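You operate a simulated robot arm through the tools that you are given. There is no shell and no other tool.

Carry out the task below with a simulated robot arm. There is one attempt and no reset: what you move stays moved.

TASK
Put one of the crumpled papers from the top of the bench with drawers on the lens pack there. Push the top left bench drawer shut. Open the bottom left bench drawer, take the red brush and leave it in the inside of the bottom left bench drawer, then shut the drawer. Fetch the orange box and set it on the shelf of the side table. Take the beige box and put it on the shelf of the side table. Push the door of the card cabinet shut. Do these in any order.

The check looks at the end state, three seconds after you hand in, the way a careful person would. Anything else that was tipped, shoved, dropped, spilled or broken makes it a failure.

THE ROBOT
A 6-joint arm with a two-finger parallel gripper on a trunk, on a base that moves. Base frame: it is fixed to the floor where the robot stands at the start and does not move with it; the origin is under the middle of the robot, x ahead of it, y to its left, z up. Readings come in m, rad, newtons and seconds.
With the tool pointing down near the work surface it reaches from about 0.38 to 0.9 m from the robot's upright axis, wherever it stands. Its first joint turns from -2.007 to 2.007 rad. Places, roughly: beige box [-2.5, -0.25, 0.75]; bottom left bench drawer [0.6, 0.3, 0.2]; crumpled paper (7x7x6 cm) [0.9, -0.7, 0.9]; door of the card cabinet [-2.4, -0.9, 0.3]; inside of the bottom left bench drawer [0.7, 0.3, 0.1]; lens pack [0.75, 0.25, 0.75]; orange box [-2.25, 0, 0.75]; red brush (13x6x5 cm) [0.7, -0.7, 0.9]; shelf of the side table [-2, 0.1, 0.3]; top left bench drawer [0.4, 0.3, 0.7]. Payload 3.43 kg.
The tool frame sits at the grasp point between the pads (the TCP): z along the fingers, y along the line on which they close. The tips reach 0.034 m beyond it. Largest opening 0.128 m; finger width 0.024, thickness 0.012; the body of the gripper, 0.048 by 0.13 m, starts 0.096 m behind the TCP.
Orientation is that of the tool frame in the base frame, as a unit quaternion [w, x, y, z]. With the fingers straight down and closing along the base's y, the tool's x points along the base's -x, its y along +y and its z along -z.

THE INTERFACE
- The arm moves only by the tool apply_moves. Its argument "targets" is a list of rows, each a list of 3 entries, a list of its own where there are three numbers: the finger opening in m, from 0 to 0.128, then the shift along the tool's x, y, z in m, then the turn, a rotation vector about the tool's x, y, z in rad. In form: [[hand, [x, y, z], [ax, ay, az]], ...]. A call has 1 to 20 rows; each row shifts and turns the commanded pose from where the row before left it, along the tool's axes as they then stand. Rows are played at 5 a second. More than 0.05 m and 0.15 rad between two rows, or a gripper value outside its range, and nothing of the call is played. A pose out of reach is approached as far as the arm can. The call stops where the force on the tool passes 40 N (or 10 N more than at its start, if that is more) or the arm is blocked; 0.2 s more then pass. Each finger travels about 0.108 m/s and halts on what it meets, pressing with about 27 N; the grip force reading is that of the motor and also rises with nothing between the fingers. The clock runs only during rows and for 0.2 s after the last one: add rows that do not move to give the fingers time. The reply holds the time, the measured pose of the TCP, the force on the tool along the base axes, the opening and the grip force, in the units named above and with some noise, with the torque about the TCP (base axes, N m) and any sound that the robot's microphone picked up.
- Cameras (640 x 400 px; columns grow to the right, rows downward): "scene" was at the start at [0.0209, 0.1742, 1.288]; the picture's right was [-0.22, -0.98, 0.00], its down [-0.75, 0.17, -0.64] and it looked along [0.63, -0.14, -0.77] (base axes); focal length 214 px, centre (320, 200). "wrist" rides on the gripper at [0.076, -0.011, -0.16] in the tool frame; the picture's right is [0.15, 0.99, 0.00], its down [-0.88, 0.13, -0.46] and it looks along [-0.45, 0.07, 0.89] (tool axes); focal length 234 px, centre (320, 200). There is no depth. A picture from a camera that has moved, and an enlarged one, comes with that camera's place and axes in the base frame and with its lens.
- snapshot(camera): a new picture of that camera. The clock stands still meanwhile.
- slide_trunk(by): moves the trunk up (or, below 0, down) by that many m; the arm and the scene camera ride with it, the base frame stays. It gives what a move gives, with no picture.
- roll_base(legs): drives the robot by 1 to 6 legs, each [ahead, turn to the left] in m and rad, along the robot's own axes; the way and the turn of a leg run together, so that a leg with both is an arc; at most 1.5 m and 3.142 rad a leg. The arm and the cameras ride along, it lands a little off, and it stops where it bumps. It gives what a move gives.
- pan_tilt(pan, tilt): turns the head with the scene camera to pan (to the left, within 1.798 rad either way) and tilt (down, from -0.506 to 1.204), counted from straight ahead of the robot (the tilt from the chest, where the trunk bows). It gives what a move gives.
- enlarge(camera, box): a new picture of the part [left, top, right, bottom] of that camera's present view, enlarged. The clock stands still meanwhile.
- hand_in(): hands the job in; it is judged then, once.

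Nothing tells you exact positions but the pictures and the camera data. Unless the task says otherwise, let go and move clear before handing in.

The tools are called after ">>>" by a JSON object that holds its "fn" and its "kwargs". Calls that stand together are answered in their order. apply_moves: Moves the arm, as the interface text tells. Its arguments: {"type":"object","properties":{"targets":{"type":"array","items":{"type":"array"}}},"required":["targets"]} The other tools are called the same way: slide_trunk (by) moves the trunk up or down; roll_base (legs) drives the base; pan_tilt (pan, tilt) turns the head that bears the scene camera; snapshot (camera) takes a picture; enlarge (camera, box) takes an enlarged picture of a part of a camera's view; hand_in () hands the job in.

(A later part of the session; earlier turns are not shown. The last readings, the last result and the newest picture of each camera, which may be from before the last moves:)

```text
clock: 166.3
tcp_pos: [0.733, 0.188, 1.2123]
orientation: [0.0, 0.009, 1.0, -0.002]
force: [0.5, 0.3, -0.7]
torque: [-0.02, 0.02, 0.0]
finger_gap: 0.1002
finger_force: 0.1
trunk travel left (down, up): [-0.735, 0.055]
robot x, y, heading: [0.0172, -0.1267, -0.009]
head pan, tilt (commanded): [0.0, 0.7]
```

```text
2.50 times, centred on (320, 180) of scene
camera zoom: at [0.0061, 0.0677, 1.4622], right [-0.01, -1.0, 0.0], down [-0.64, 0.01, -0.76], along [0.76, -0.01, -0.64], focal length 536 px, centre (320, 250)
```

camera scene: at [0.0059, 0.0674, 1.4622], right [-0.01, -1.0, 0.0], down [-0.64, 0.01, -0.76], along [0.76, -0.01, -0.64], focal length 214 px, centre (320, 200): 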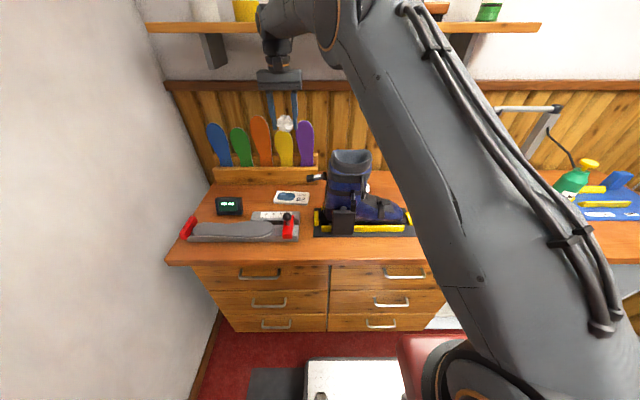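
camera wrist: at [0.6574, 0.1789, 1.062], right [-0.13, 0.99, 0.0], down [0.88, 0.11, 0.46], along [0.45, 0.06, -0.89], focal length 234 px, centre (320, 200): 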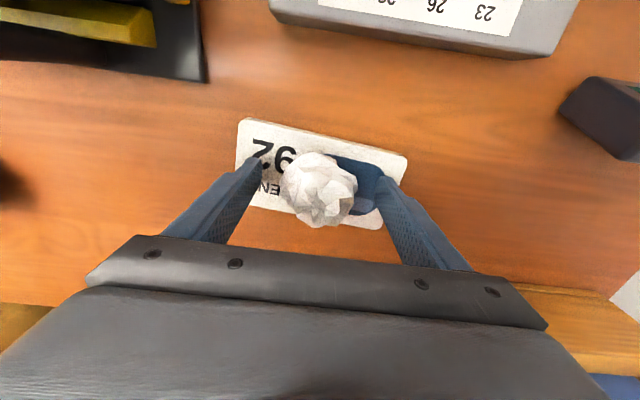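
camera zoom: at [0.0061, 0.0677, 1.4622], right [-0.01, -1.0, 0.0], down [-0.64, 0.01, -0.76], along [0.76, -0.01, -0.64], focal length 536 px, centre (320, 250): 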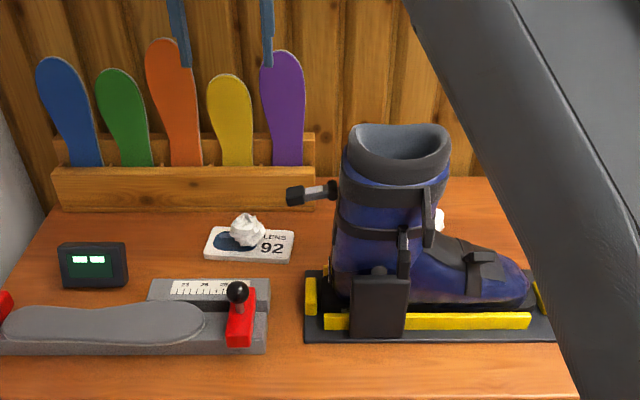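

The paper sits on the lens pack. Now back away from the bench, tuck the arm, and turn right toward the rest of the room.

>>> {"fn": "roll_base", "kwargs": {"legs": [[-0.55, 0]]}}

>>> {"fn": "apply_moves", "kwargs": {"targets": [[0.08, [0.03, -0.035, 0], [0, 0, 0]], [0.06, [0.03, -0.035, 0], [0, 0, 0]], [0.04, [0.03, -0.035, 0], [0, 0, 0]], [0.02, [0.03, -0.035, 0], [0, 0, 0]], [0.0, [0.03, -0.035, 0], [0, 0, 0]], [0.0, [0.03, -0.035, 0], [0, 0, 0]], [0.0, [0.03, -0.035, 0], [0, 0, 0]], [0.0, [0.02, -0.03, 0], [0, 0, 0]]]}}

>>> {"fn": "roll_base", "kwargs": {"legs": [[0, -1.5]]}}

>>> {"fn": "pan_tilt", "kwargs": {"pan": -1.2, "tilt": 0.6}}

>>> {"fn": "snapshot", "kwargs": {"camera": "scene"}}

>>> {"fn": "pan_tilt", "kwargs": {"pan": -0.3, "tilt": 0.5}}

>>> {"fn": "snapshot", "kwargs": {"camera": "scene"}}

```text
clock: 169.5
tcp_pos: [0.1848, 0.1946, 1.212]
orientation: [0.002, 0.009, 1.0, -0.002]
force: [0.2, 0.5, 0.4]
torque: [-0.05, 0.01, 0.01]
finger_gap: 0.0996
finger_force: 0.0
trunk travel left (down, up): [-0.735, 0.055]
robot x, y, heading: [-0.5352, -0.1192, -0.009]
head pan, tilt (commanded): [0.0, 0.7]
```

```text
clock: 171.3
tcp_pos: [-0.051, -0.077, 1.2125]
orientation: [0.001, 0.009, 1.0, -0.002]
force: [0.3, -0.4, 0.6]
torque: [0.02, 0.01, 0.02]
finger_gap: 0.0
finger_force: 27.3
trunk travel left (down, up): [-0.735, 0.055]
robot x, y, heading: [-0.532, -0.119, -0.009]
head pan, tilt (commanded): [0.0, 0.7]
```

```text
clock: 175.4
tcp_pos: [-0.4549, -0.5971, 1.2125]
orientation: [0.0, 0.692, 0.722, -0.002]
force: [-0.2, -0.7, 0.0]
torque: [0.0, 0.01, -0.02]
finger_gap: 0.0
finger_force: 27.0
trunk travel left (down, up): [-0.735, 0.055]
robot x, y, heading: [-0.53, -0.1207, -1.518]
head pan, tilt (commanded): [0.0, 0.7]
```

```text
clock: 176.8
tcp_pos: [-0.4544, -0.5973, 1.2118]
orientation: [0.0, 0.691, 0.722, -0.002]
force: [1.5, -0.3, 0.5]
torque: [-0.01, -0.02, 0.02]
finger_gap: 0.0001
finger_force: 27.0
trunk travel left (down, up): [-0.735, 0.055]
robot x, y, heading: [-0.5291, -0.1217, -1.52]
head pan, tilt (commanded): [-1.201, 0.6]
```

```text
taken
camera scene: at [-0.4213, -0.0499, 1.4708], right [-0.41, 0.91, 0.0], down [0.52, 0.23, -0.83], along [-0.75, -0.34, -0.56], focal length 214 px, centre (320, 200)
```

scene: 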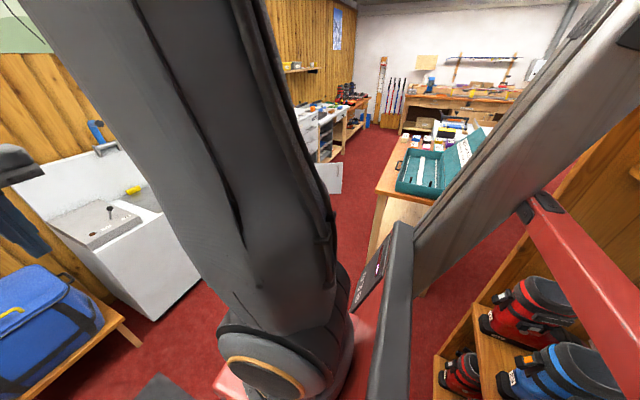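

```text
clock: 178.0
tcp_pos: [-0.4564, -0.5971, 1.2125]
orientation: [0.0, 0.691, 0.723, -0.002]
force: [-0.2, -0.2, 0.3]
torque: [0.01, 0.01, 0.02]
finger_gap: 0.0
finger_force: 26.6
trunk travel left (down, up): [-0.735, 0.055]
robot x, y, heading: [-0.5283, -0.117, -1.521]
head pan, tilt (commanded): [-0.3, 0.499]
```

```text
taken
camera scene: at [-0.363, -0.1018, 1.4799], right [-0.97, 0.25, 0.0], down [0.12, 0.46, -0.88], along [-0.22, -0.85, -0.48], focal length 214 px, centre (320, 200)
```

scene: 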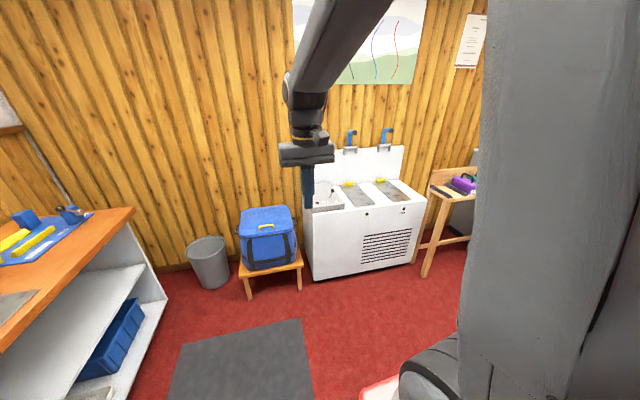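

The side table with a teal box lies behind; I'll turn further to face it.

>>> {"fn": "roll_base", "kwargs": {"legs": [[0, -1.55]]}}

>>> {"fn": "pan_tilt", "kwargs": {"pan": 0.0, "tilt": 0.6}}

>>> {"fn": "snapshot", "kwargs": {"camera": "scene"}}

>>> {"fn": "enlarge", "kwargs": {"camera": "scene", "box": [160, 40, 480, 240]}}

```text
clock: 182.2
tcp_pos: [-1.005, -0.2084, 1.2119]
orientation: [-0.001, 0.999, 0.036, 0.0]
force: [-0.2, 0.5, 0.6]
torque: [-0.01, -0.03, -0.02]
finger_gap: 0.0
finger_force: 26.6
trunk travel left (down, up): [-0.735, 0.055]
robot x, y, heading: [-0.5339, -0.1184, -3.064]
head pan, tilt (commanded): [-0.3, 0.499]
```

```text
clock: 182.9
tcp_pos: [-1.0059, -0.2083, 1.2121]
orientation: [-0.002, 0.999, 0.035, -0.001]
force: [-0.5, -0.2, 0.2]
torque: [-0.01, -0.02, -0.01]
finger_gap: 0.0
finger_force: 26.9
trunk travel left (down, up): [-0.735, 0.055]
robot x, y, heading: [-0.5294, -0.1191, -3.062]
head pan, tilt (commanded): [0.0, 0.6]
```

```text
taken
camera scene: at [-0.5044, -0.3158, 1.4708], right [-0.08, 1.0, 0.0], down [0.56, 0.05, -0.83], along [-0.82, -0.07, -0.56], focal length 214 px, centre (320, 200)
```

scene: 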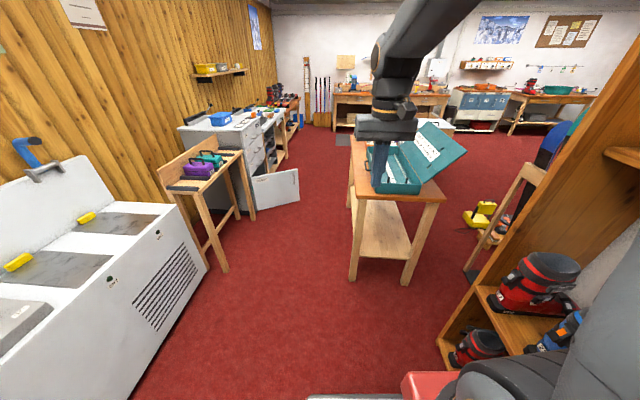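

```text
2.00 times, centred on (320, 140) of scene
camera zoom: at [-0.5044, -0.3158, 1.4708], right [-0.08, 1.0, 0.0], down [0.56, 0.05, -0.83], along [-0.82, -0.07, -0.56], focal length 429 px, centre (320, 320)
```

zoom: 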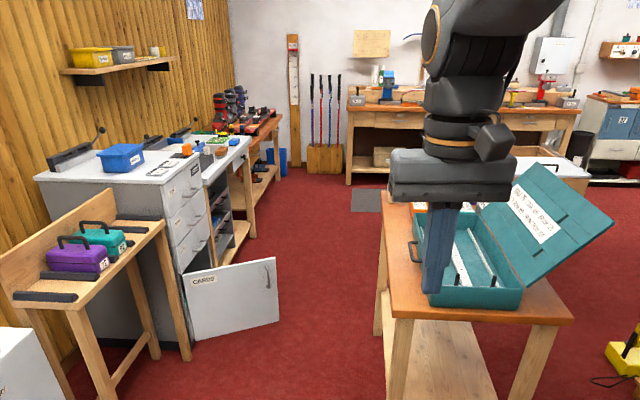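

The side table stands in the centre (x≈-1.7…-2.8), the cabinet with its open CARDS door to the left of it. I'll move the arm aside to see the tabletop.

>>> {"fn": "apply_moves", "kwargs": {"targets": [[0.0, [0, 0.045, 0], [0, 0, 0]], [0.0, [0, 0.045, 0], [0, 0, 0]], [0.0, [0, 0.045, 0], [0, 0, 0]], [0.0, [0, 0.045, 0], [0, 0, 0]], [0.0, [0, 0.045, 0], [0, 0, 0]], [0.0, [0, 0.045, 0], [0, 0, 0]], [0.0, [0, 0.045, 0], [0, 0, 0]], [0.0, [0, 0.045, 0], [0, 0, 0]]]}}

>>> {"fn": "enlarge", "kwargs": {"camera": "scene", "box": [300, 80, 500, 300]}}

>>> {"fn": "enlarge", "kwargs": {"camera": "scene", "box": [150, 80, 350, 240]}}

```text
clock: 184.8
tcp_pos: [-0.9783, -0.5667, 1.2099]
orientation: [-0.001, 0.999, 0.035, 0.0]
force: [-0.1, -0.1, -0.3]
torque: [-0.07, 0.02, -0.01]
finger_gap: 0.0
finger_force: 27.3
trunk travel left (down, up): [-0.735, 0.055]
robot x, y, heading: [-0.5312, -0.12, -3.063]
head pan, tilt (commanded): [0.0, 0.6]
```

```text
1.82 times, centred on (400, 190) of scene
camera zoom: at [-0.5043, -0.3155, 1.4709], right [-0.08, 1.0, 0.0], down [0.56, 0.05, -0.83], along [-0.82, -0.07, -0.56], focal length 390 px, centre (174, 218)
```

zoom: 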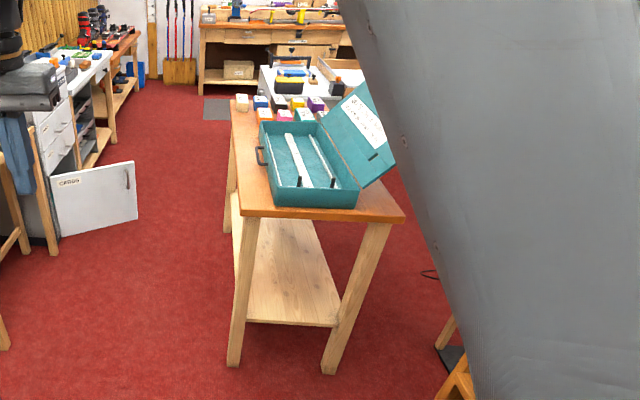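

```text
2.50 times, centred on (250, 160) of scene
camera zoom: at [-0.5043, -0.3155, 1.4709], right [-0.08, 1.0, 0.0], down [0.56, 0.05, -0.83], along [-0.82, -0.07, -0.56], focal length 536 px, centre (495, 300)
```

zoom: 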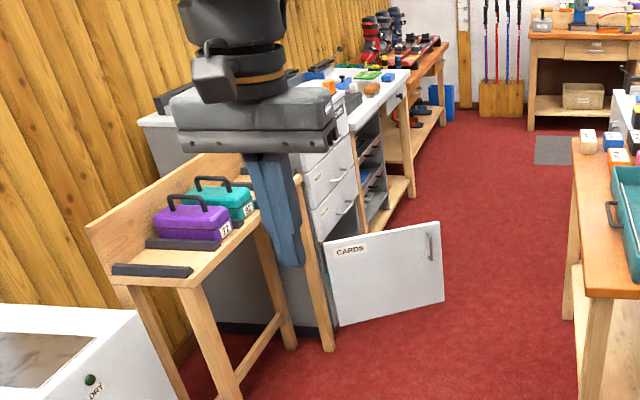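

The boxes (beige, blue, orange, …) are small ones at the far end of the side table's top; its lower shelf is open at the sides. First I'll drive to the card cabinet's door to push it shut, freeing the aisle.

>>> {"fn": "apply_moves", "kwargs": {"targets": [[0.0, [0, -0.045, 0], [0, 0, 0]], [0.0, [0, -0.045, 0], [0, 0, 0]], [0.0, [0, -0.045, 0], [0, 0, 0]], [0.0, [0, -0.045, 0], [0, 0, 0]], [0.0, [0, -0.045, 0], [0, 0, 0]], [0.0, [0, -0.045, 0], [0, 0, 0]], [0.0, [0, -0.045, 0], [0, 0, 0]]]}}

>>> {"fn": "roll_base", "kwargs": {"legs": [[0, 0.33], [1.25, 0]]}}

>>> {"fn": "pan_tilt", "kwargs": {"pan": 0.1, "tilt": 0.8}}

>>> {"fn": "snapshot", "kwargs": {"camera": "scene"}}

>>> {"fn": "snapshot", "kwargs": {"camera": "wrist"}}

```text
clock: 186.3
tcp_pos: [-1.0008, -0.2531, 1.2125]
orientation: [-0.001, 0.999, 0.036, -0.002]
force: [0.5, -0.9, -0.6]
torque: [0.05, -0.01, 0.01]
finger_gap: 0.0
finger_force: 27.1
trunk travel left (down, up): [-0.735, 0.055]
robot x, y, heading: [-0.5295, -0.1199, -3.057]
head pan, tilt (commanded): [0.0, 0.6]
```

```text
clock: 193.7
tcp_pos: [-2.0785, -0.8923, 1.2113]
orientation: [-0.001, 0.98, 0.197, -0.002]
force: [0.1, -0.6, -0.5]
torque: [-0.03, -0.03, -0.02]
finger_gap: 0.0001
finger_force: 27.2
trunk travel left (down, up): [-0.735, 0.055]
robot x, y, heading: [-1.6727, -0.6172, -2.737]
head pan, tilt (commanded): [0.0, 0.6]
```

```text
clock: 194.4
tcp_pos: [-2.0793, -0.8928, 1.2117]
orientation: [-0.001, 0.981, 0.196, -0.001]
force: [0.1, -0.4, 0.4]
torque: [-0.01, 0.01, -0.03]
finger_gap: 0.0
finger_force: 27.3
trunk travel left (down, up): [-0.735, 0.055]
robot x, y, heading: [-1.6768, -0.6151, -2.734]
head pan, tilt (commanded): [0.099, 0.799]
```

```text
taken
camera scene: at [-1.5787, -0.7966, 1.454], right [-0.48, 0.88, 0.0], down [0.63, 0.35, -0.7], along [-0.61, -0.34, -0.72], focal length 214 px, centre (320, 200)
```

scene: 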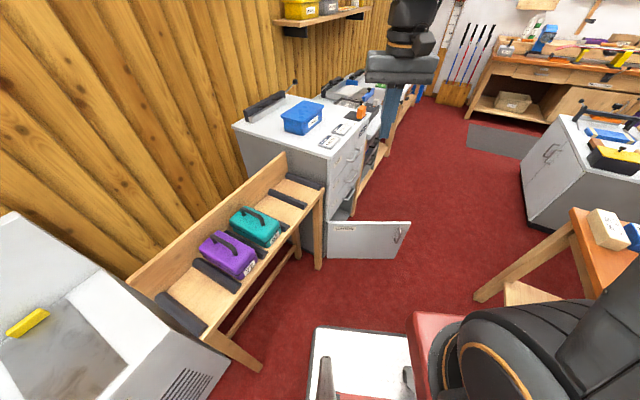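

```text
taken
camera wrist: at [-2.0137, -0.8524, 1.3716], right [0.52, -0.86, 0.0], down [-0.76, -0.46, 0.46], along [-0.39, -0.23, -0.89], focal length 234 px, centre (320, 200)
```

wrist: 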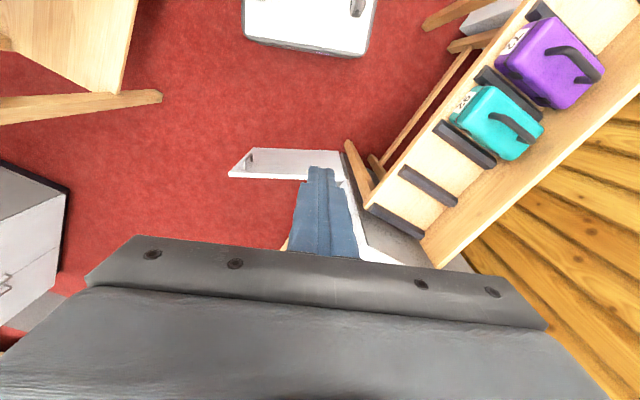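

The door hinges at about (-2.30,-1.13) with its free edge near (-2.53,-0.70), z 0.03–0.45. I'll swing the arm to the room side of the door and lower the trunk.

>>> {"fn": "apply_moves", "kwargs": {"targets": [[0.0, [-0.0201, -0.0395, 0], [0, 0, 0]], [0.0, [-0.0201, -0.0395, 0], [0, 0, 0]], [0.0, [-0.0201, -0.0395, 0], [0, 0, 0]], [0.0, [-0.0201, -0.0395, 0], [0, 0, 0]], [0.0, [-0.0201, -0.0395, 0], [0, 0, 0]], [0.0, [-0.0201, -0.0395, 0], [0, 0, 0]], [0.0, [-0.0201, -0.0395, 0], [0, 0, 0]], [0.0, [-0.0201, -0.0395, 0], [0, 0, 0]]]}}

>>> {"fn": "slide_trunk", "kwargs": {"by": -0.4}}

>>> {"fn": "snapshot", "kwargs": {"camera": "scene"}}

```text
clock: 196.2
tcp_pos: [-2.3498, -0.663, 1.2141]
orientation: [-0.002, 0.98, 0.198, 0.0]
force: [-0.7, -0.2, 0.3]
torque: [0.04, 0.07, 0.01]
finger_gap: 0.0003
finger_force: 26.7
trunk travel left (down, up): [-0.735, 0.055]
robot x, y, heading: [-1.6742, -0.6139, -2.732]
head pan, tilt (commanded): [0.099, 0.799]
```

```text
clock: 200.1
tcp_pos: [-2.35, -0.6619, 0.8131]
orientation: [-0.002, 0.98, 0.197, -0.001]
force: [-0.2, 0.1, 0.3]
torque: [0.0, 0.0, 0.02]
finger_gap: 0.0
finger_force: 27.0
trunk travel left (down, up): [-0.335, 0.455]
robot x, y, heading: [-1.6779, -0.6167, -2.738]
head pan, tilt (commanded): [0.099, 0.799]
```

```text
taken
camera scene: at [-1.681, -0.8405, 1.054], right [-0.48, 0.88, 0.0], down [0.63, 0.35, -0.7], along [-0.61, -0.34, -0.72], focal length 214 px, centre (320, 200)
```

scene: 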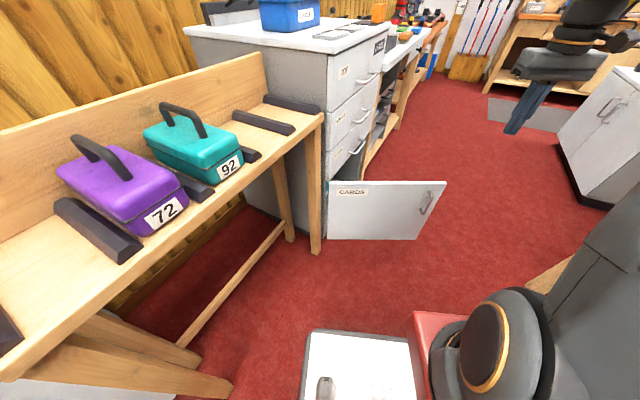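

Lower further, then tilt the tool toward the door.

>>> {"fn": "slide_trunk", "kwargs": {"by": -0.3}}

>>> {"fn": "apply_moves", "kwargs": {"targets": [[0.0, [0, 0, 0], [0, -0.15, 0]], [0.0, [0, 0, 0], [0, -0.15, 0]], [0.0, [0, 0, 0], [0, -0.15, 0]], [0.0, [0, 0, 0], [0, -0.15, 0]], [0.0, [0, 0, 0], [0, -0.15, 0]], [0.0, [0, 0, 0], [0, -0.1, 0]]]}}

>>> {"fn": "snapshot", "kwargs": {"camera": "scene"}}

>>> {"fn": "snapshot", "kwargs": {"camera": "wrist"}}

```text
clock: 203.1
tcp_pos: [-2.3504, -0.662, 0.5122]
orientation: [-0.001, 0.98, 0.197, -0.001]
force: [0.4, -0.3, 0.7]
torque: [-0.01, 0.02, 0.0]
finger_gap: 0.0
finger_force: 26.9
trunk travel left (down, up): [-0.035, 0.755]
robot x, y, heading: [-1.6712, -0.616, -2.737]
head pan, tilt (commanded): [0.099, 0.799]
```

```text
clock: 204.4
tcp_pos: [-2.3495, -0.6616, 0.5131]
orientation: [0.08, 0.893, 0.181, -0.405]
force: [-0.2, -0.7, 0.3]
torque: [0.03, -0.01, 0.0]
finger_gap: 0.0
finger_force: 26.7
trunk travel left (down, up): [-0.035, 0.755]
robot x, y, heading: [-1.6744, -0.6181, -2.735]
head pan, tilt (commanded): [0.099, 0.799]
```

```text
taken
camera scene: at [-1.7576, -0.8734, 0.7539], right [-0.48, 0.88, 0.0], down [0.63, 0.35, -0.7], along [-0.61, -0.34, -0.72], focal length 214 px, centre (320, 200)
```

scene: 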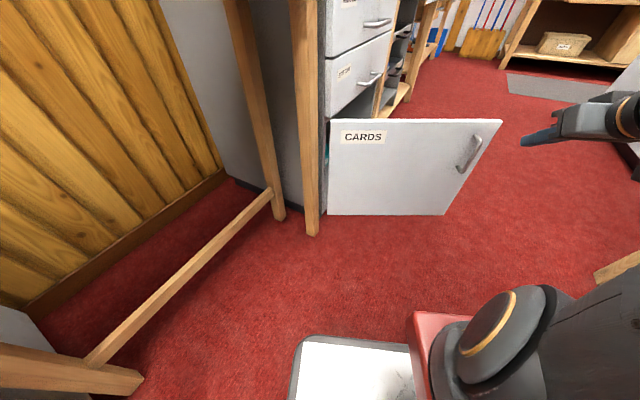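

```text
taken
camera wrist: at [-2.1974, -0.586, 0.5614], right [0.47, -0.88, -0.11], down [-0.17, -0.22, 0.96], along [-0.87, -0.43, -0.25], focal length 234 px, centre (320, 200)
```

wrist: 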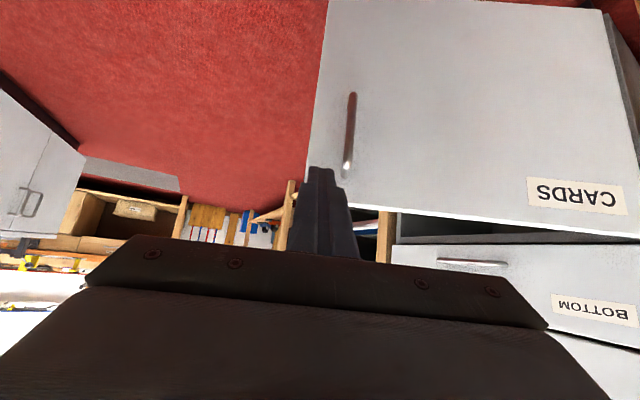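

The tool is tilted toward the door. Move down to a pre-contact point on the outer face, between handle and hinge.

>>> {"fn": "apply_moves", "kwargs": {"targets": [[0.0, [0.0187, 0.0157, 0.0313], [0, 0, 0]], [0.0, [0.0187, 0.0157, 0.0313], [0, 0, 0]], [0.0, [0.0187, 0.0157, 0.0313], [0, 0, 0]], [0.0, [0.0187, 0.0157, 0.0313], [0, 0, 0]], [0.0, [0.0187, 0.0157, 0.0313], [0, 0, 0]], [0.0, [0.0187, 0.0157, 0.0313], [0, 0, 0]], [0.0, [0.0187, 0.0157, 0.0313], [0, 0, 0]]]}}

>>> {"fn": "snapshot", "kwargs": {"camera": "scene"}}

>>> {"fn": "snapshot", "kwargs": {"camera": "wrist"}}

```text
clock: 206.1
tcp_pos: [-2.3948, -0.786, 0.2917]
orientation: [0.09, 0.895, 0.177, -0.398]
force: [-0.1, 0.1, -0.6]
torque: [-0.03, 0.0, 0.0]
finger_gap: 0.0001
finger_force: 27.5
out of reach, approached as far as the arm can: row 6, 7
trunk travel left (down, up): [-0.035, 0.755]
robot x, y, heading: [-1.6715, -0.6114, -2.739]
head pan, tilt (commanded): [0.099, 0.799]
```

```text
taken
camera scene: at [-1.7576, -0.8734, 0.754], right [-0.48, 0.88, 0.0], down [0.63, 0.35, -0.7], along [-0.61, -0.34, -0.72], focal length 214 px, centre (320, 200)
```

scene: 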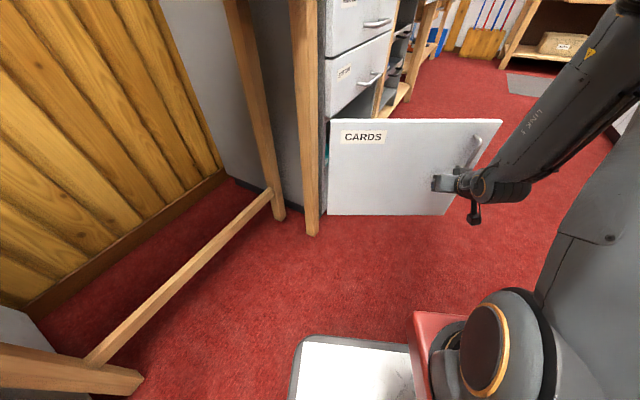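

```text
taken
camera wrist: at [-2.2438, -0.7083, 0.3399], right [0.48, -0.87, -0.09], down [-0.18, -0.2, 0.96], along [-0.86, -0.44, -0.25], focal length 234 px, centre (320, 200)
```

wrist: 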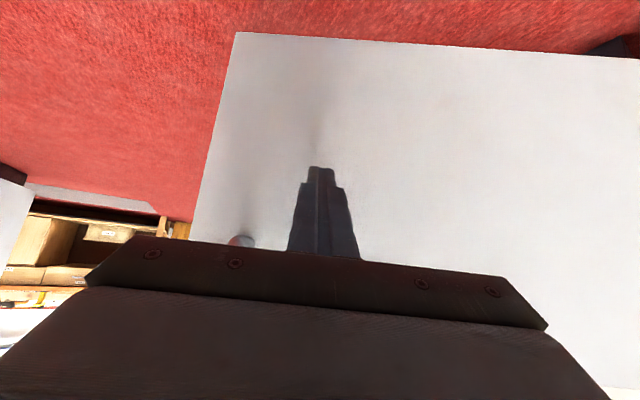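

Contact region is right. Push with small steps, curving left along the door's arc.

>>> {"fn": "apply_moves", "kwargs": {"targets": [[0.0, [-0.0197, 0, 0.0225], [0, 0, 0]], [0.0, [-0.0197, 0, 0.0225], [0, 0, 0]], [0.0, [-0.0204, 0.009, 0.0233], [-0.0376, 0, -0.033]], [0.0, [-0.0204, 0.009, 0.0233], [-0.0376, 0, -0.033]], [0.0, [-0.0204, 0.009, 0.0233], [-0.0376, 0, -0.033]]]}}

>>> {"fn": "snapshot", "kwargs": {"camera": "scene"}}

>>> {"fn": "snapshot", "kwargs": {"camera": "wrist"}}

```text
clock: 207.2
tcp_pos: [-2.5225, -0.8737, 0.2911]
orientation: [0.111, 0.877, 0.247, -0.398]
force: [-0.3, 0.5, 0.4]
torque: [0.02, 0.01, -0.03]
finger_gap: 0.0
finger_force: 26.4
trunk travel left (down, up): [-0.035, 0.755]
robot x, y, heading: [-1.6771, -0.6123, -2.737]
head pan, tilt (commanded): [0.099, 0.799]
```

```text
taken
camera scene: at [-1.7576, -0.8734, 0.7539], right [-0.48, 0.88, 0.0], down [0.63, 0.35, -0.7], along [-0.61, -0.34, -0.72], focal length 214 px, centre (320, 200)
```

scene: 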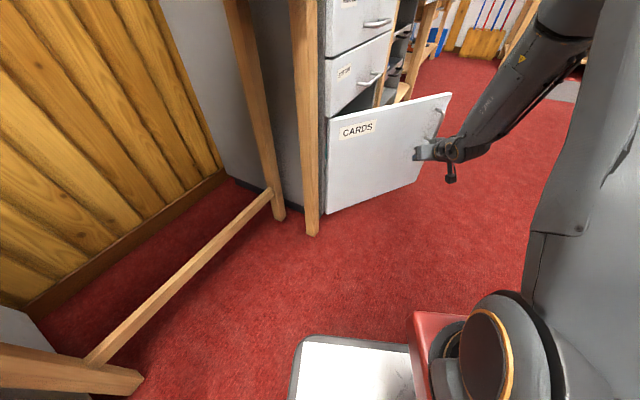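

```text
taken
camera wrist: at [-2.3833, -0.7764, 0.3392], right [0.6, -0.79, -0.11], down [-0.13, -0.24, 0.96], along [-0.79, -0.56, -0.25], focal length 234 px, centre (320, 200)
```

wrist: 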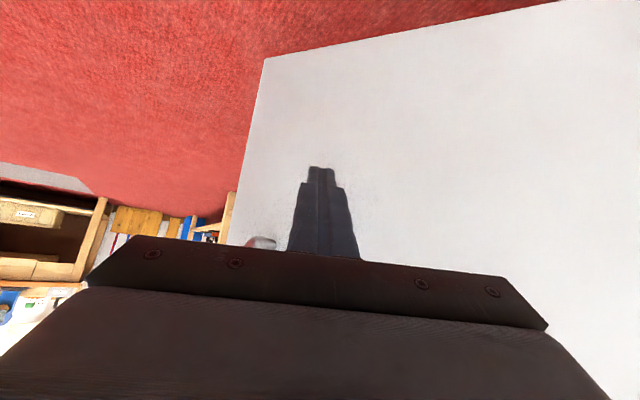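

>>> {"fn": "apply_moves", "kwargs": {"targets": [[0.0, [-0.0229, 0.018, 0.026], [-0.0377, 0, -0.033]], [0.0, [-0.0229, 0.018, 0.026], [-0.0377, 0, -0.033]], [0.0, [-0.0229, 0.018, 0.026], [-0.0377, 0, -0.033]]]}}

>>> {"fn": "snapshot", "kwargs": {"camera": "scene"}}

>>> {"fn": "snapshot", "kwargs": {"camera": "wrist"}}

```text
clock: 208.1
tcp_pos: [-2.5777, -0.9771, 0.2915]
orientation: [0.139, 0.856, 0.312, -0.388]
force: [-1.3, -0.7, -1.0]
torque: [-0.01, -0.01, 0.02]
finger_gap: 0.0
finger_force: 27.1
trunk travel left (down, up): [-0.035, 0.755]
robot x, y, heading: [-1.6743, -0.6155, -2.733]
head pan, tilt (commanded): [0.099, 0.799]
```

```text
taken
camera scene: at [-1.7576, -0.8734, 0.7539], right [-0.48, 0.88, 0.0], down [0.63, 0.35, -0.7], along [-0.61, -0.34, -0.72], focal length 214 px, centre (320, 200)
```

scene: 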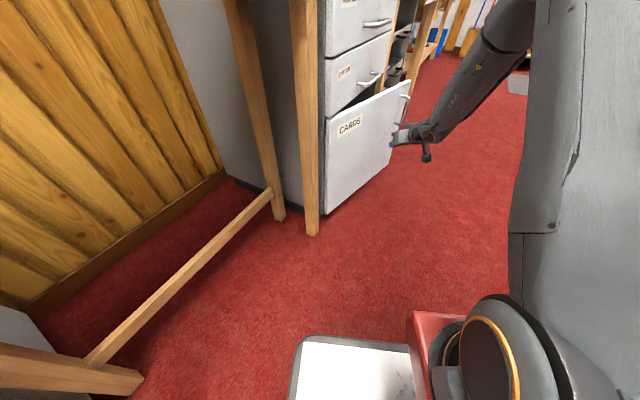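

```text
taken
camera wrist: at [-2.455, -0.8594, 0.3389], right [0.71, -0.7, -0.11], down [-0.1, -0.26, 0.96], along [-0.7, -0.67, -0.25], focal length 234 px, centre (320, 200)
```

wrist: 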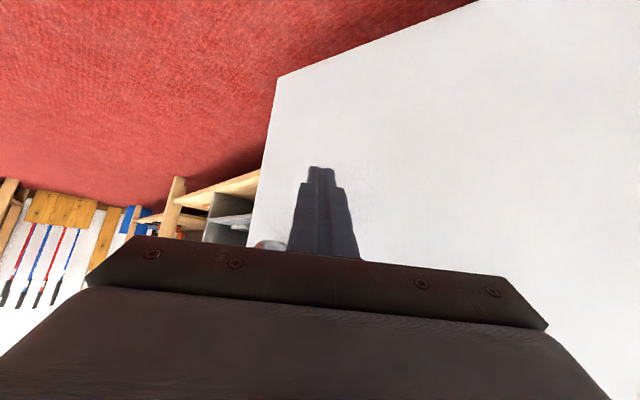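

>>> {"fn": "apply_moves", "kwargs": {"targets": [[0.0, [-0.0161, 0.0175, 0.0183], [-0.0377, 0, -0.033]], [0.0, [-0.0161, 0.0175, 0.0183], [-0.0377, 0, -0.033]], [0.0, [-0.0145, 0.0127, 0.0165], [0, 0, 0]], [0.0, [-0.01, 0.008, 0.0115], [0, 0, 0]]]}}

>>> {"fn": "snapshot", "kwargs": {"camera": "scene"}}

>>> {"fn": "snapshot", "kwargs": {"camera": "wrist"}}

```text
clock: 209.1
tcp_pos: [-2.6031, -1.0769, 0.2894]
orientation: [0.16, 0.839, 0.355, -0.381]
force: [-0.2, -0.2, -0.4]
torque: [0.05, 0.02, 0.0]
finger_gap: 0.0001
finger_force: 27.0
trunk travel left (down, up): [-0.035, 0.755]
robot x, y, heading: [-1.6749, -0.615, -2.739]
head pan, tilt (commanded): [0.099, 0.799]
```

```text
taken
camera scene: at [-1.7577, -0.8735, 0.7539], right [-0.48, 0.88, 0.0], down [0.63, 0.35, -0.7], along [-0.61, -0.34, -0.72], focal length 214 px, centre (320, 200)
```

scene: 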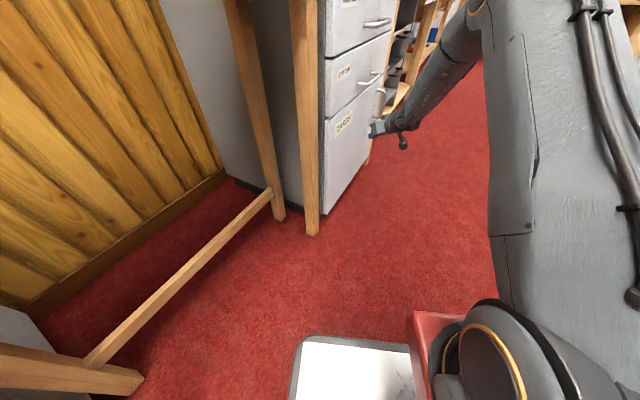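

```text
taken
camera wrist: at [-2.4924, -0.9473, 0.3393], right [0.78, -0.62, -0.11], down [-0.07, -0.26, 0.96], along [-0.63, -0.74, -0.25], focal length 234 px, centre (320, 200)
```

wrist: 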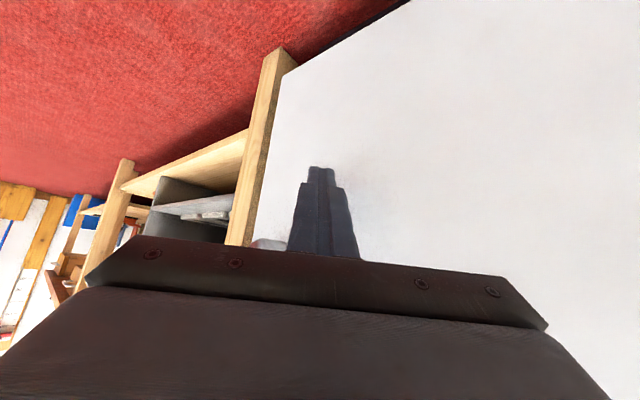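

Nearly shut. Keep pushing gently until it stops.

>>> {"fn": "apply_moves", "kwargs": {"targets": [[0.0, [-0.0078, 0.0094, 0.0089], [0, 0, 0]], [0.0, [-0.0078, 0.0094, 0.0089], [0, 0, 0]], [0.0, [-0.0078, 0.0094, 0.0089], [0, 0, 0]], [0.0, [-0.0078, 0.0094, 0.0089], [0, 0, 0]]]}}

>>> {"fn": "snapshot", "kwargs": {"camera": "scene"}}

>>> {"fn": "snapshot", "kwargs": {"camera": "wrist"}}

```text
clock: 209.5
tcp_pos: [-2.6062, -1.0874, 0.289]
orientation: [0.156, 0.842, 0.351, -0.38]
force: [0.3, 1.6, 1.1]
torque: [0.06, -0.02, -0.01]
finger_gap: 0.0001
finger_force: 27.3
trunk travel left (down, up): [-0.035, 0.755]
robot x, y, heading: [-1.6772, -0.6174, -2.737]
head pan, tilt (commanded): [0.099, 0.799]
stopped in row 2: the force on the tool passed its limit at 54 N (the readings are from after the stop); the commanded pose is now the measured one
```

```text
taken
camera scene: at [-1.7579, -0.8732, 0.7539], right [-0.48, 0.88, 0.0], down [0.63, 0.35, -0.7], along [-0.61, -0.34, -0.72], focal length 214 px, centre (320, 200)
```

scene: 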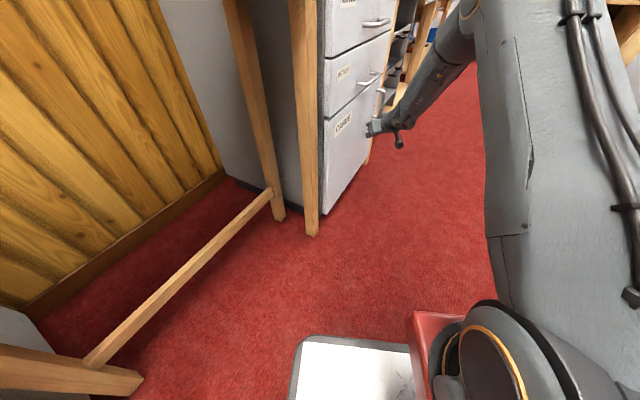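

```text
taken
camera wrist: at [-2.494, -0.959, 0.3387], right [0.77, -0.63, -0.11], down [-0.08, -0.27, 0.96], along [-0.63, -0.73, -0.25], focal length 234 px, centre (320, 200)
```

wrist: 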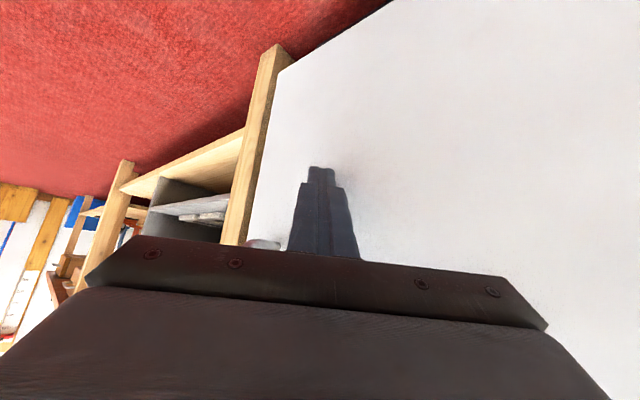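

The push met the stop. Retract and check that the door is flush.

>>> {"fn": "apply_moves", "kwargs": {"targets": [[0.0, [0.0156, -0.0188, -0.0178], [0, 0, 0]], [0.0, [0.0156, -0.0188, -0.0178], [0, 0, 0]], [0.0, [0.0156, -0.0188, -0.0178], [0, 0, 0]], [0.0, [0.0156, -0.0188, -0.0178], [0, 0, 0]], [0.0, [0.0156, -0.0188, -0.0178], [0, 0, 0]]]}}

>>> {"fn": "enlarge", "kwargs": {"camera": "scene", "box": [280, 0, 460, 240]}}

>>> {"fn": "snapshot", "kwargs": {"camera": "wrist"}}

```text
clock: 210.7
tcp_pos: [-2.5891, -0.9376, 0.2907]
orientation: [0.156, 0.842, 0.352, -0.379]
force: [-0.7, 0.0, 0.0]
torque: [-0.01, 0.03, -0.03]
finger_gap: 0.0
finger_force: 27.1
trunk travel left (down, up): [-0.035, 0.755]
robot x, y, heading: [-1.673, -0.6152, -2.739]
head pan, tilt (commanded): [0.099, 0.799]
```

```text
1.67 times, centred on (370, 120) of scene
camera zoom: at [-1.7578, -0.8732, 0.7539], right [-0.48, 0.88, 0.0], down [0.63, 0.35, -0.7], along [-0.61, -0.34, -0.72], focal length 358 px, centre (237, 333)
```

zoom: 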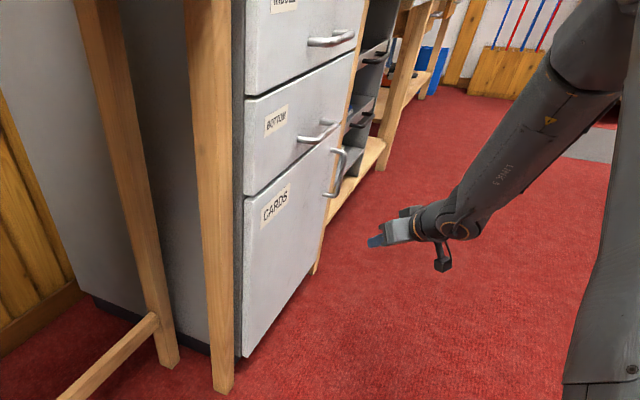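

```text
taken
camera wrist: at [-2.4776, -0.8091, 0.3404], right [0.77, -0.63, -0.11], down [-0.08, -0.27, 0.96], along [-0.63, -0.73, -0.25], focal length 234 px, centre (320, 200)
```

wrist: 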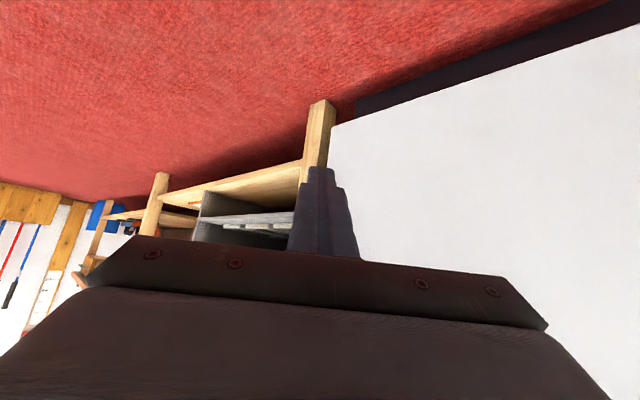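

The CARDS door looks flush under the drawers. Now retract, put the tool down again, and raise the trunk to go for the boxes.

>>> {"fn": "apply_moves", "kwargs": {"targets": [[0.0, [0.0249, 0.0052, -0.0387], [0.0232, 0.1193, 0.0531]], [0.0, [0.0276, 0.0027, -0.0342], [0.0232, 0.1193, 0.0531]], [0.0, [0.0303, 0.0001, -0.0297], [0.0232, 0.1193, 0.0531]], [0.0, [0.033, -0.0024, -0.0252], [0.0232, 0.1193, 0.0531]], [0.0, [0.0358, -0.005, -0.0206], [0.0232, 0.1193, 0.0531]], [0.0, [0.0385, -0.0075, -0.0161], [0.0232, 0.1193, 0.0531]], [0.0, [0.0412, -0.01, -0.0116], [0.0232, 0.1193, 0.0531]]]}}

>>> {"fn": "slide_trunk", "kwargs": {"by": 0.4}}

>>> {"fn": "slide_trunk", "kwargs": {"by": 0.34}}

>>> {"fn": "pan_tilt", "kwargs": {"pan": -0.7, "tilt": 0.6}}

>>> {"fn": "snapshot", "kwargs": {"camera": "scene"}}

>>> {"fn": "pan_tilt", "kwargs": {"pan": 0.1, "tilt": 0.7}}

>>> {"fn": "snapshot", "kwargs": {"camera": "scene"}}

```text
clock: 212.3
tcp_pos: [-2.3584, -0.7477, 0.3383]
orientation: [-0.001, 0.98, 0.198, 0.001]
force: [-0.8, 0.2, 0.4]
torque: [0.01, 0.01, -0.01]
finger_gap: 0.0001
finger_force: 26.9
trunk travel left (down, up): [-0.035, 0.755]
robot x, y, heading: [-1.6767, -0.6134, -2.742]
head pan, tilt (commanded): [0.099, 0.799]
```

```text
clock: 216.2
tcp_pos: [-2.3579, -0.7497, 0.7384]
orientation: [0.0, 0.98, 0.197, 0.001]
force: [0.4, 0.2, -0.3]
torque: [0.03, -0.01, 0.01]
finger_gap: 0.0
finger_force: 27.1
trunk travel left (down, up): [-0.435, 0.355]
robot x, y, heading: [-1.672, -0.6157, -2.737]
head pan, tilt (commanded): [0.099, 0.799]
```

```text
clock: 219.5
tcp_pos: [-2.3576, -0.7489, 1.0783]
orientation: [-0.001, 0.981, 0.196, 0.001]
force: [-0.7, 1.0, 0.1]
torque: [0.0, 0.0, -0.01]
finger_gap: 0.0
finger_force: 26.5
trunk travel left (down, up): [-0.775, 0.015]
robot x, y, heading: [-1.6769, -0.6139, -2.739]
head pan, tilt (commanded): [0.099, 0.799]
```

```text
clock: 220.6
tcp_pos: [-2.3577, -0.7489, 1.0779]
orientation: [0.0, 0.98, 0.197, 0.0]
force: [0.7, -0.6, 0.1]
torque: [0.03, 0.02, 0.02]
finger_gap: 0.0002
finger_force: 26.9
trunk travel left (down, up): [-0.775, 0.015]
robot x, y, heading: [-1.6781, -0.6166, -2.736]
head pan, tilt (commanded): [-0.7, 0.6]
```

```text
taken
camera scene: at [-1.5824, -0.7276, 1.5108], right [0.29, 0.96, 0.0], down [0.54, -0.16, -0.82], along [-0.79, 0.24, -0.57], focal length 214 px, centre (320, 200)
```

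scene: 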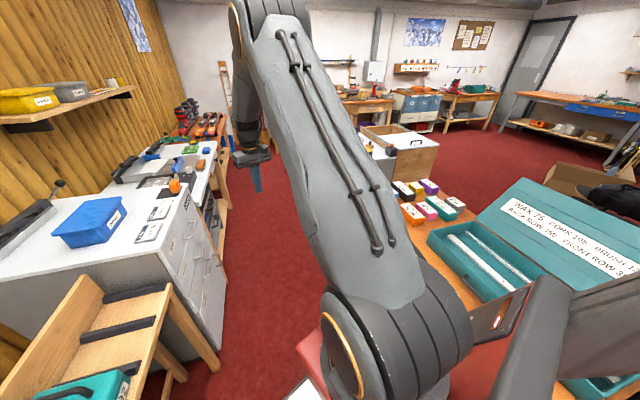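

```text
clock: 221.8
tcp_pos: [-2.3568, -0.7487, 1.0789]
orientation: [0.001, 0.98, 0.197, 0.001]
force: [1.3, 0.5, 0.1]
torque: [0.04, 0.02, 0.0]
finger_gap: 0.0
finger_force: 27.7
trunk travel left (down, up): [-0.775, 0.015]
robot x, y, heading: [-1.6807, -0.6145, -2.743]
head pan, tilt (commanded): [0.099, 0.7]
```

```text
taken
camera scene: at [-1.5723, -0.7942, 1.5022], right [-0.48, 0.88, 0.0], down [0.56, 0.31, -0.77], along [-0.67, -0.37, -0.64], focal length 214 px, centre (320, 200)
```

scene: 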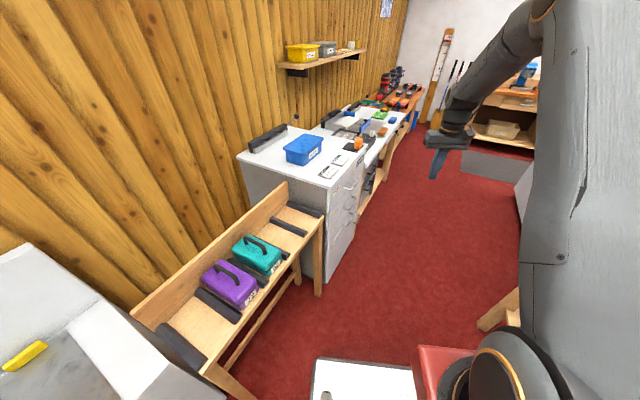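

Boxes: I estimate orange at about (-2.24,-0.05) and beige at (-2.43,-0.15), tops near z≈0.86, the table edge at y≈-0.20. I'll tuck the arm and drive into the aisle, then turn to face the table (+y).

>>> {"fn": "apply_moves", "kwargs": {"targets": [[0.0, [0.04, 0, -0.022], [0, 0, 0]], [0.0, [0.04, 0, -0.022], [0, 0, 0]], [0.0, [0.04, 0, -0.022], [0, 0, 0]], [0.0, [0.04, 0, -0.022], [0, 0, 0]], [0.0, [0.02, 0, -0.03], [0, 0, 0]]]}}

>>> {"fn": "roll_base", "kwargs": {"legs": [[0, -0.332], [0.627, 0]]}}

>>> {"fn": "pan_tilt", "kwargs": {"pan": -1.3, "tilt": 0.8}}

>>> {"fn": "snapshot", "kwargs": {"camera": "scene"}}

>>> {"fn": "pan_tilt", "kwargs": {"pan": 1.3, "tilt": 0.9}}

>>> {"fn": "snapshot", "kwargs": {"camera": "scene"}}

```text
clock: 222.9
tcp_pos: [-2.1928, -0.6768, 1.1973]
orientation: [-0.001, 0.98, 0.197, 0.001]
force: [-0.2, 0.0, 0.3]
torque: [0.01, -0.04, 0.02]
finger_gap: 0.0002
finger_force: 27.6
trunk travel left (down, up): [-0.775, 0.015]
robot x, y, heading: [-1.6762, -0.6138, -2.739]
head pan, tilt (commanded): [0.099, 0.7]
```

```text
clock: 227.5
tcp_pos: [-2.8062, -0.5464, 1.1957]
orientation: [0.0, 1.0, 0.03, 0.002]
force: [-0.3, -1.0, 0.5]
torque: [0.03, 0.02, 0.01]
finger_gap: 0.0
finger_force: 27.1
trunk travel left (down, up): [-0.775, 0.015]
robot x, y, heading: [-2.2974, -0.6569, -3.078]
head pan, tilt (commanded): [0.099, 0.7]
```

```text
clock: 229.0
tcp_pos: [-2.8061, -0.546, 1.1957]
orientation: [0.0, 1.0, 0.029, 0.001]
force: [-0.6, -0.3, -0.3]
torque: [0.01, 0.0, 0.01]
finger_gap: 0.0
finger_force: 26.9
trunk travel left (down, up): [-0.775, 0.015]
robot x, y, heading: [-2.295, -0.6578, -3.078]
head pan, tilt (commanded): [-1.3, 0.799]
```

```text
taken
camera scene: at [-2.2024, -0.7712, 1.494], right [0.94, 0.33, 0.0], down [0.24, -0.68, -0.7], along [-0.23, 0.66, -0.72], focal length 214 px, centre (320, 200)
```

scene: 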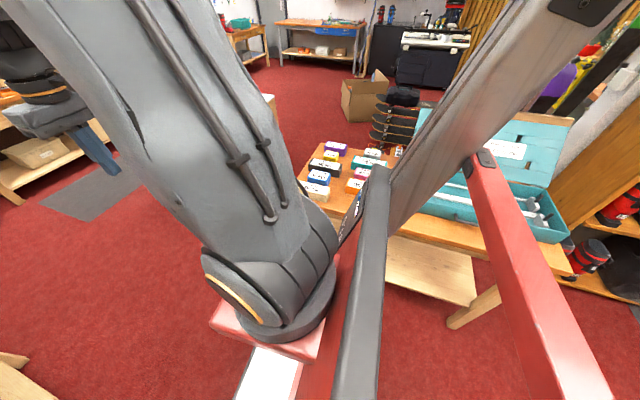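

```text
clock: 231.4
tcp_pos: [-2.807, -0.5457, 1.1962]
orientation: [0.0, 1.0, 0.03, 0.001]
force: [-0.2, 0.0, -0.4]
torque: [0.0, 0.02, 0.01]
finger_gap: 0.0
finger_force: 27.0
trunk travel left (down, up): [-0.775, 0.015]
robot x, y, heading: [-2.3006, -0.6623, -3.072]
head pan, tilt (commanded): [1.3, 0.901]
```

```text
taken
camera scene: at [-2.191, -0.9212, 1.486], right [-0.98, 0.2, 0.0], down [0.16, 0.77, -0.62], along [-0.13, -0.61, -0.78], focal length 214 px, centre (320, 200)
```

scene: 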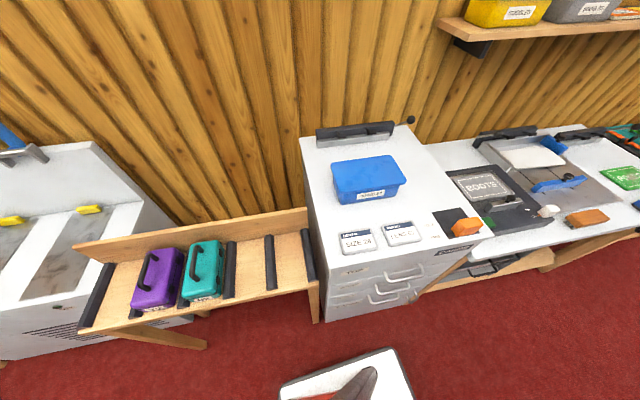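

The cabinet front looks closed and clean. Boxes are in two rows: beige nearest on the left, orange on the right row. Turn right to face the table.

>>> {"fn": "roll_base", "kwargs": {"legs": [[0, -1.64]]}}

>>> {"fn": "pan_tilt", "kwargs": {"pan": -0.1, "tilt": 0.9}}

>>> {"fn": "snapshot", "kwargs": {"camera": "scene"}}

>>> {"fn": "snapshot", "kwargs": {"camera": "wrist"}}

```text
clock: 235.7
tcp_pos: [-2.1593, -0.1554, 1.1965]
orientation: [0.001, 0.71, -0.704, 0.001]
force: [0.2, 0.3, 0.3]
torque: [0.03, -0.02, 0.02]
finger_gap: 0.0
finger_force: 27.3
trunk travel left (down, up): [-0.775, 0.015]
robot x, y, heading: [-2.2964, -0.6554, 1.587]
head pan, tilt (commanded): [1.3, 0.901]
```

```text
clock: 237.2
tcp_pos: [-2.1596, -0.1548, 1.1954]
orientation: [0.001, 0.71, -0.704, 0.001]
force: [0.5, 0.9, 0.2]
torque: [0.03, 0.0, 0.02]
finger_gap: 0.0
finger_force: 27.3
trunk travel left (down, up): [-0.775, 0.015]
robot x, y, heading: [-2.2996, -0.6568, 1.588]
head pan, tilt (commanded): [-0.099, 0.901]
```

```text
taken
camera scene: at [-2.485, -0.6973, 1.486], right [1.0, -0.08, 0.0], down [-0.07, -0.78, -0.62], along [0.05, 0.62, -0.78], focal length 214 px, centre (320, 200)
```

scene: 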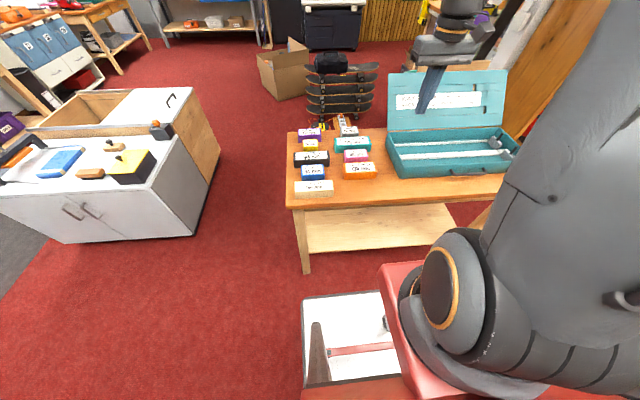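

```text
taken
camera wrist: at [-2.1482, -0.2312, 1.3565], right [-0.99, -0.15, 0.0], down [-0.14, 0.88, 0.45], along [-0.07, 0.45, -0.89], focal length 234 px, centre (320, 200)
```

wrist: 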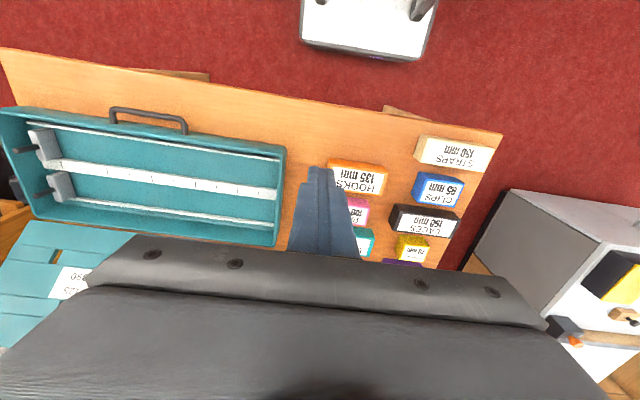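

Clear view: beige "STRAPS 150 mm" at ≈(-2.46,-0.136) and orange "HOOKS 135 mm" at ≈(-2.26,-0.05); long axes along x, so I'd grip across their widths. I check the gaps to the neighbouring boxes.

>>> {"fn": "enlarge", "kwargs": {"camera": "wrist", "box": [300, 110, 520, 270]}}

>>> {"fn": "enlarge", "kwargs": {"camera": "scene", "box": [270, 100, 420, 280]}}

```text
2.50 times, centred on (410, 190) of wrist
camera zoom: at [-2.1482, -0.2312, 1.3565], right [-0.99, -0.15, 0.0], down [-0.14, 0.88, 0.45], along [-0.07, 0.45, -0.89], focal length 585 px, centre (95, 225)
```

zoom: 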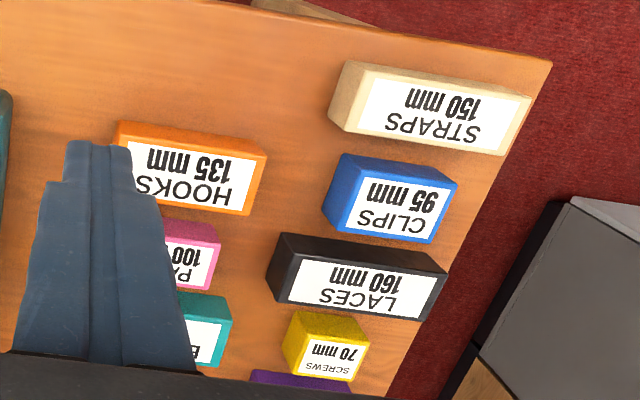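

```text
2.22 times, centred on (345, 190) of scene
camera zoom: at [-2.485, -0.6973, 1.486], right [1.0, -0.08, 0.0], down [-0.07, -0.78, -0.62], along [0.05, 0.62, -0.78], focal length 477 px, centre (264, 222)
```

zoom: 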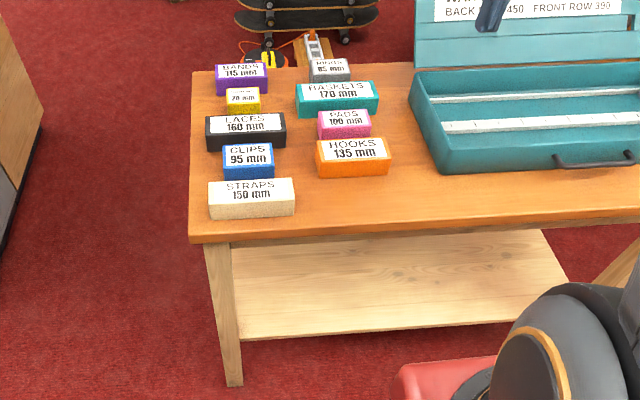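

Gaps beside both boxes are about 3 cm, enough for a finger. I'll turn the tool 90° so it closes along y, lower the trunk a little, and hover over the beige box.

>>> {"fn": "apply_moves", "kwargs": {"targets": [[0.05, [0, 0, 0], [0, 0, 0.15]], [0.09, [0, 0, 0], [0, 0, 0.15]], [0.09, [0, 0, 0], [0, 0, 0.15]], [0.09, [0, 0, 0], [0, 0, 0.15]], [0.09, [0, 0, 0], [0, 0, 0.15]], [0.09, [0, 0, 0], [0, 0, 0.15]], [0.09, [0, 0, 0], [0, 0, 0.15]], [0.09, [0, 0, 0], [0, 0, 0.15]], [0.09, [0, 0, 0], [0, 0, 0.15]], [0.09, [0, 0, 0], [0, 0, 0.15]], [0.09, [0, 0, 0], [0, 0, 0.071]], [0.09, [0.043, 0.004, 0], [0, 0, 0]], [0.09, [0.043, 0.004, 0], [0, 0, 0]], [0.09, [0.043, 0.004, 0], [0, 0, 0]], [0.09, [0.043, 0.004, 0], [0, 0, 0]], [0.09, [0.043, 0.004, 0], [0, 0, 0]], [0.09, [0.043, 0.004, 0], [0, 0, 0]], [0.09, [0.043, 0.004, 0], [0, 0, 0]]]}}

>>> {"fn": "slide_trunk", "kwargs": {"by": -0.15}}

>>> {"fn": "snapshot", "kwargs": {"camera": "wrist"}}

>>> {"fn": "snapshot", "kwargs": {"camera": "scene"}}

```text
clock: 241.0
tcp_pos: [-2.4605, -0.1292, 1.1964]
orientation: [-0.001, -0.004, 1.0, -0.001]
force: [0.2, 0.6, -0.2]
torque: [0.01, 0.06, 0.0]
finger_gap: 0.0899
finger_force: 0.1
trunk travel left (down, up): [-0.775, 0.015]
robot x, y, heading: [-2.2989, -0.6624, 1.581]
head pan, tilt (commanded): [-0.099, 0.901]
```

```text
clock: 242.8
tcp_pos: [-2.4609, -0.1304, 1.0468]
orientation: [-0.001, -0.003, 1.0, -0.001]
force: [0.2, -0.2, 0.3]
torque: [-0.01, 0.04, 0.01]
finger_gap: 0.09
finger_force: 0.0
trunk travel left (down, up): [-0.625, 0.165]
robot x, y, heading: [-2.2963, -0.6605, 1.587]
head pan, tilt (commanded): [-0.099, 0.901]
```

```text
taken
camera wrist: at [-2.537, -0.1417, 1.2063], right [-0.15, 0.99, 0.0], down [0.88, 0.14, 0.46], along [0.45, 0.07, -0.89], focal length 234 px, centre (320, 200)
```

wrist: 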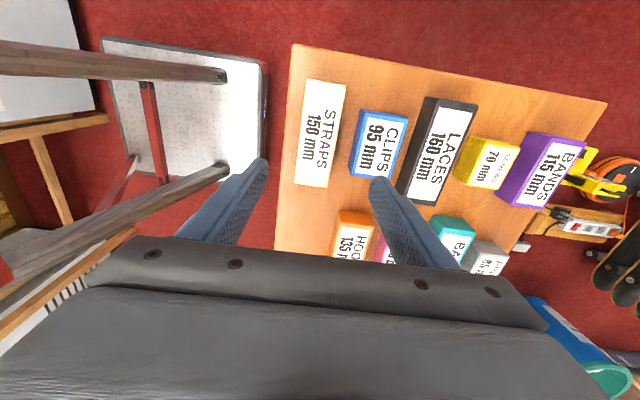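

```text
taken
camera scene: at [-2.4857, -0.6556, 1.3361], right [1.0, -0.08, 0.0], down [-0.07, -0.78, -0.62], along [0.05, 0.62, -0.78], focal length 214 px, centre (320, 200)
```

scene: 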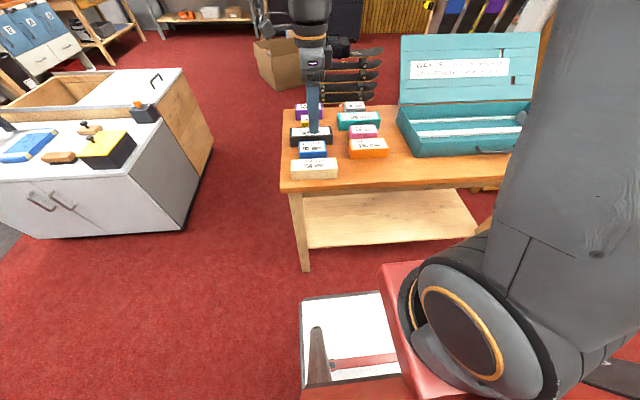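

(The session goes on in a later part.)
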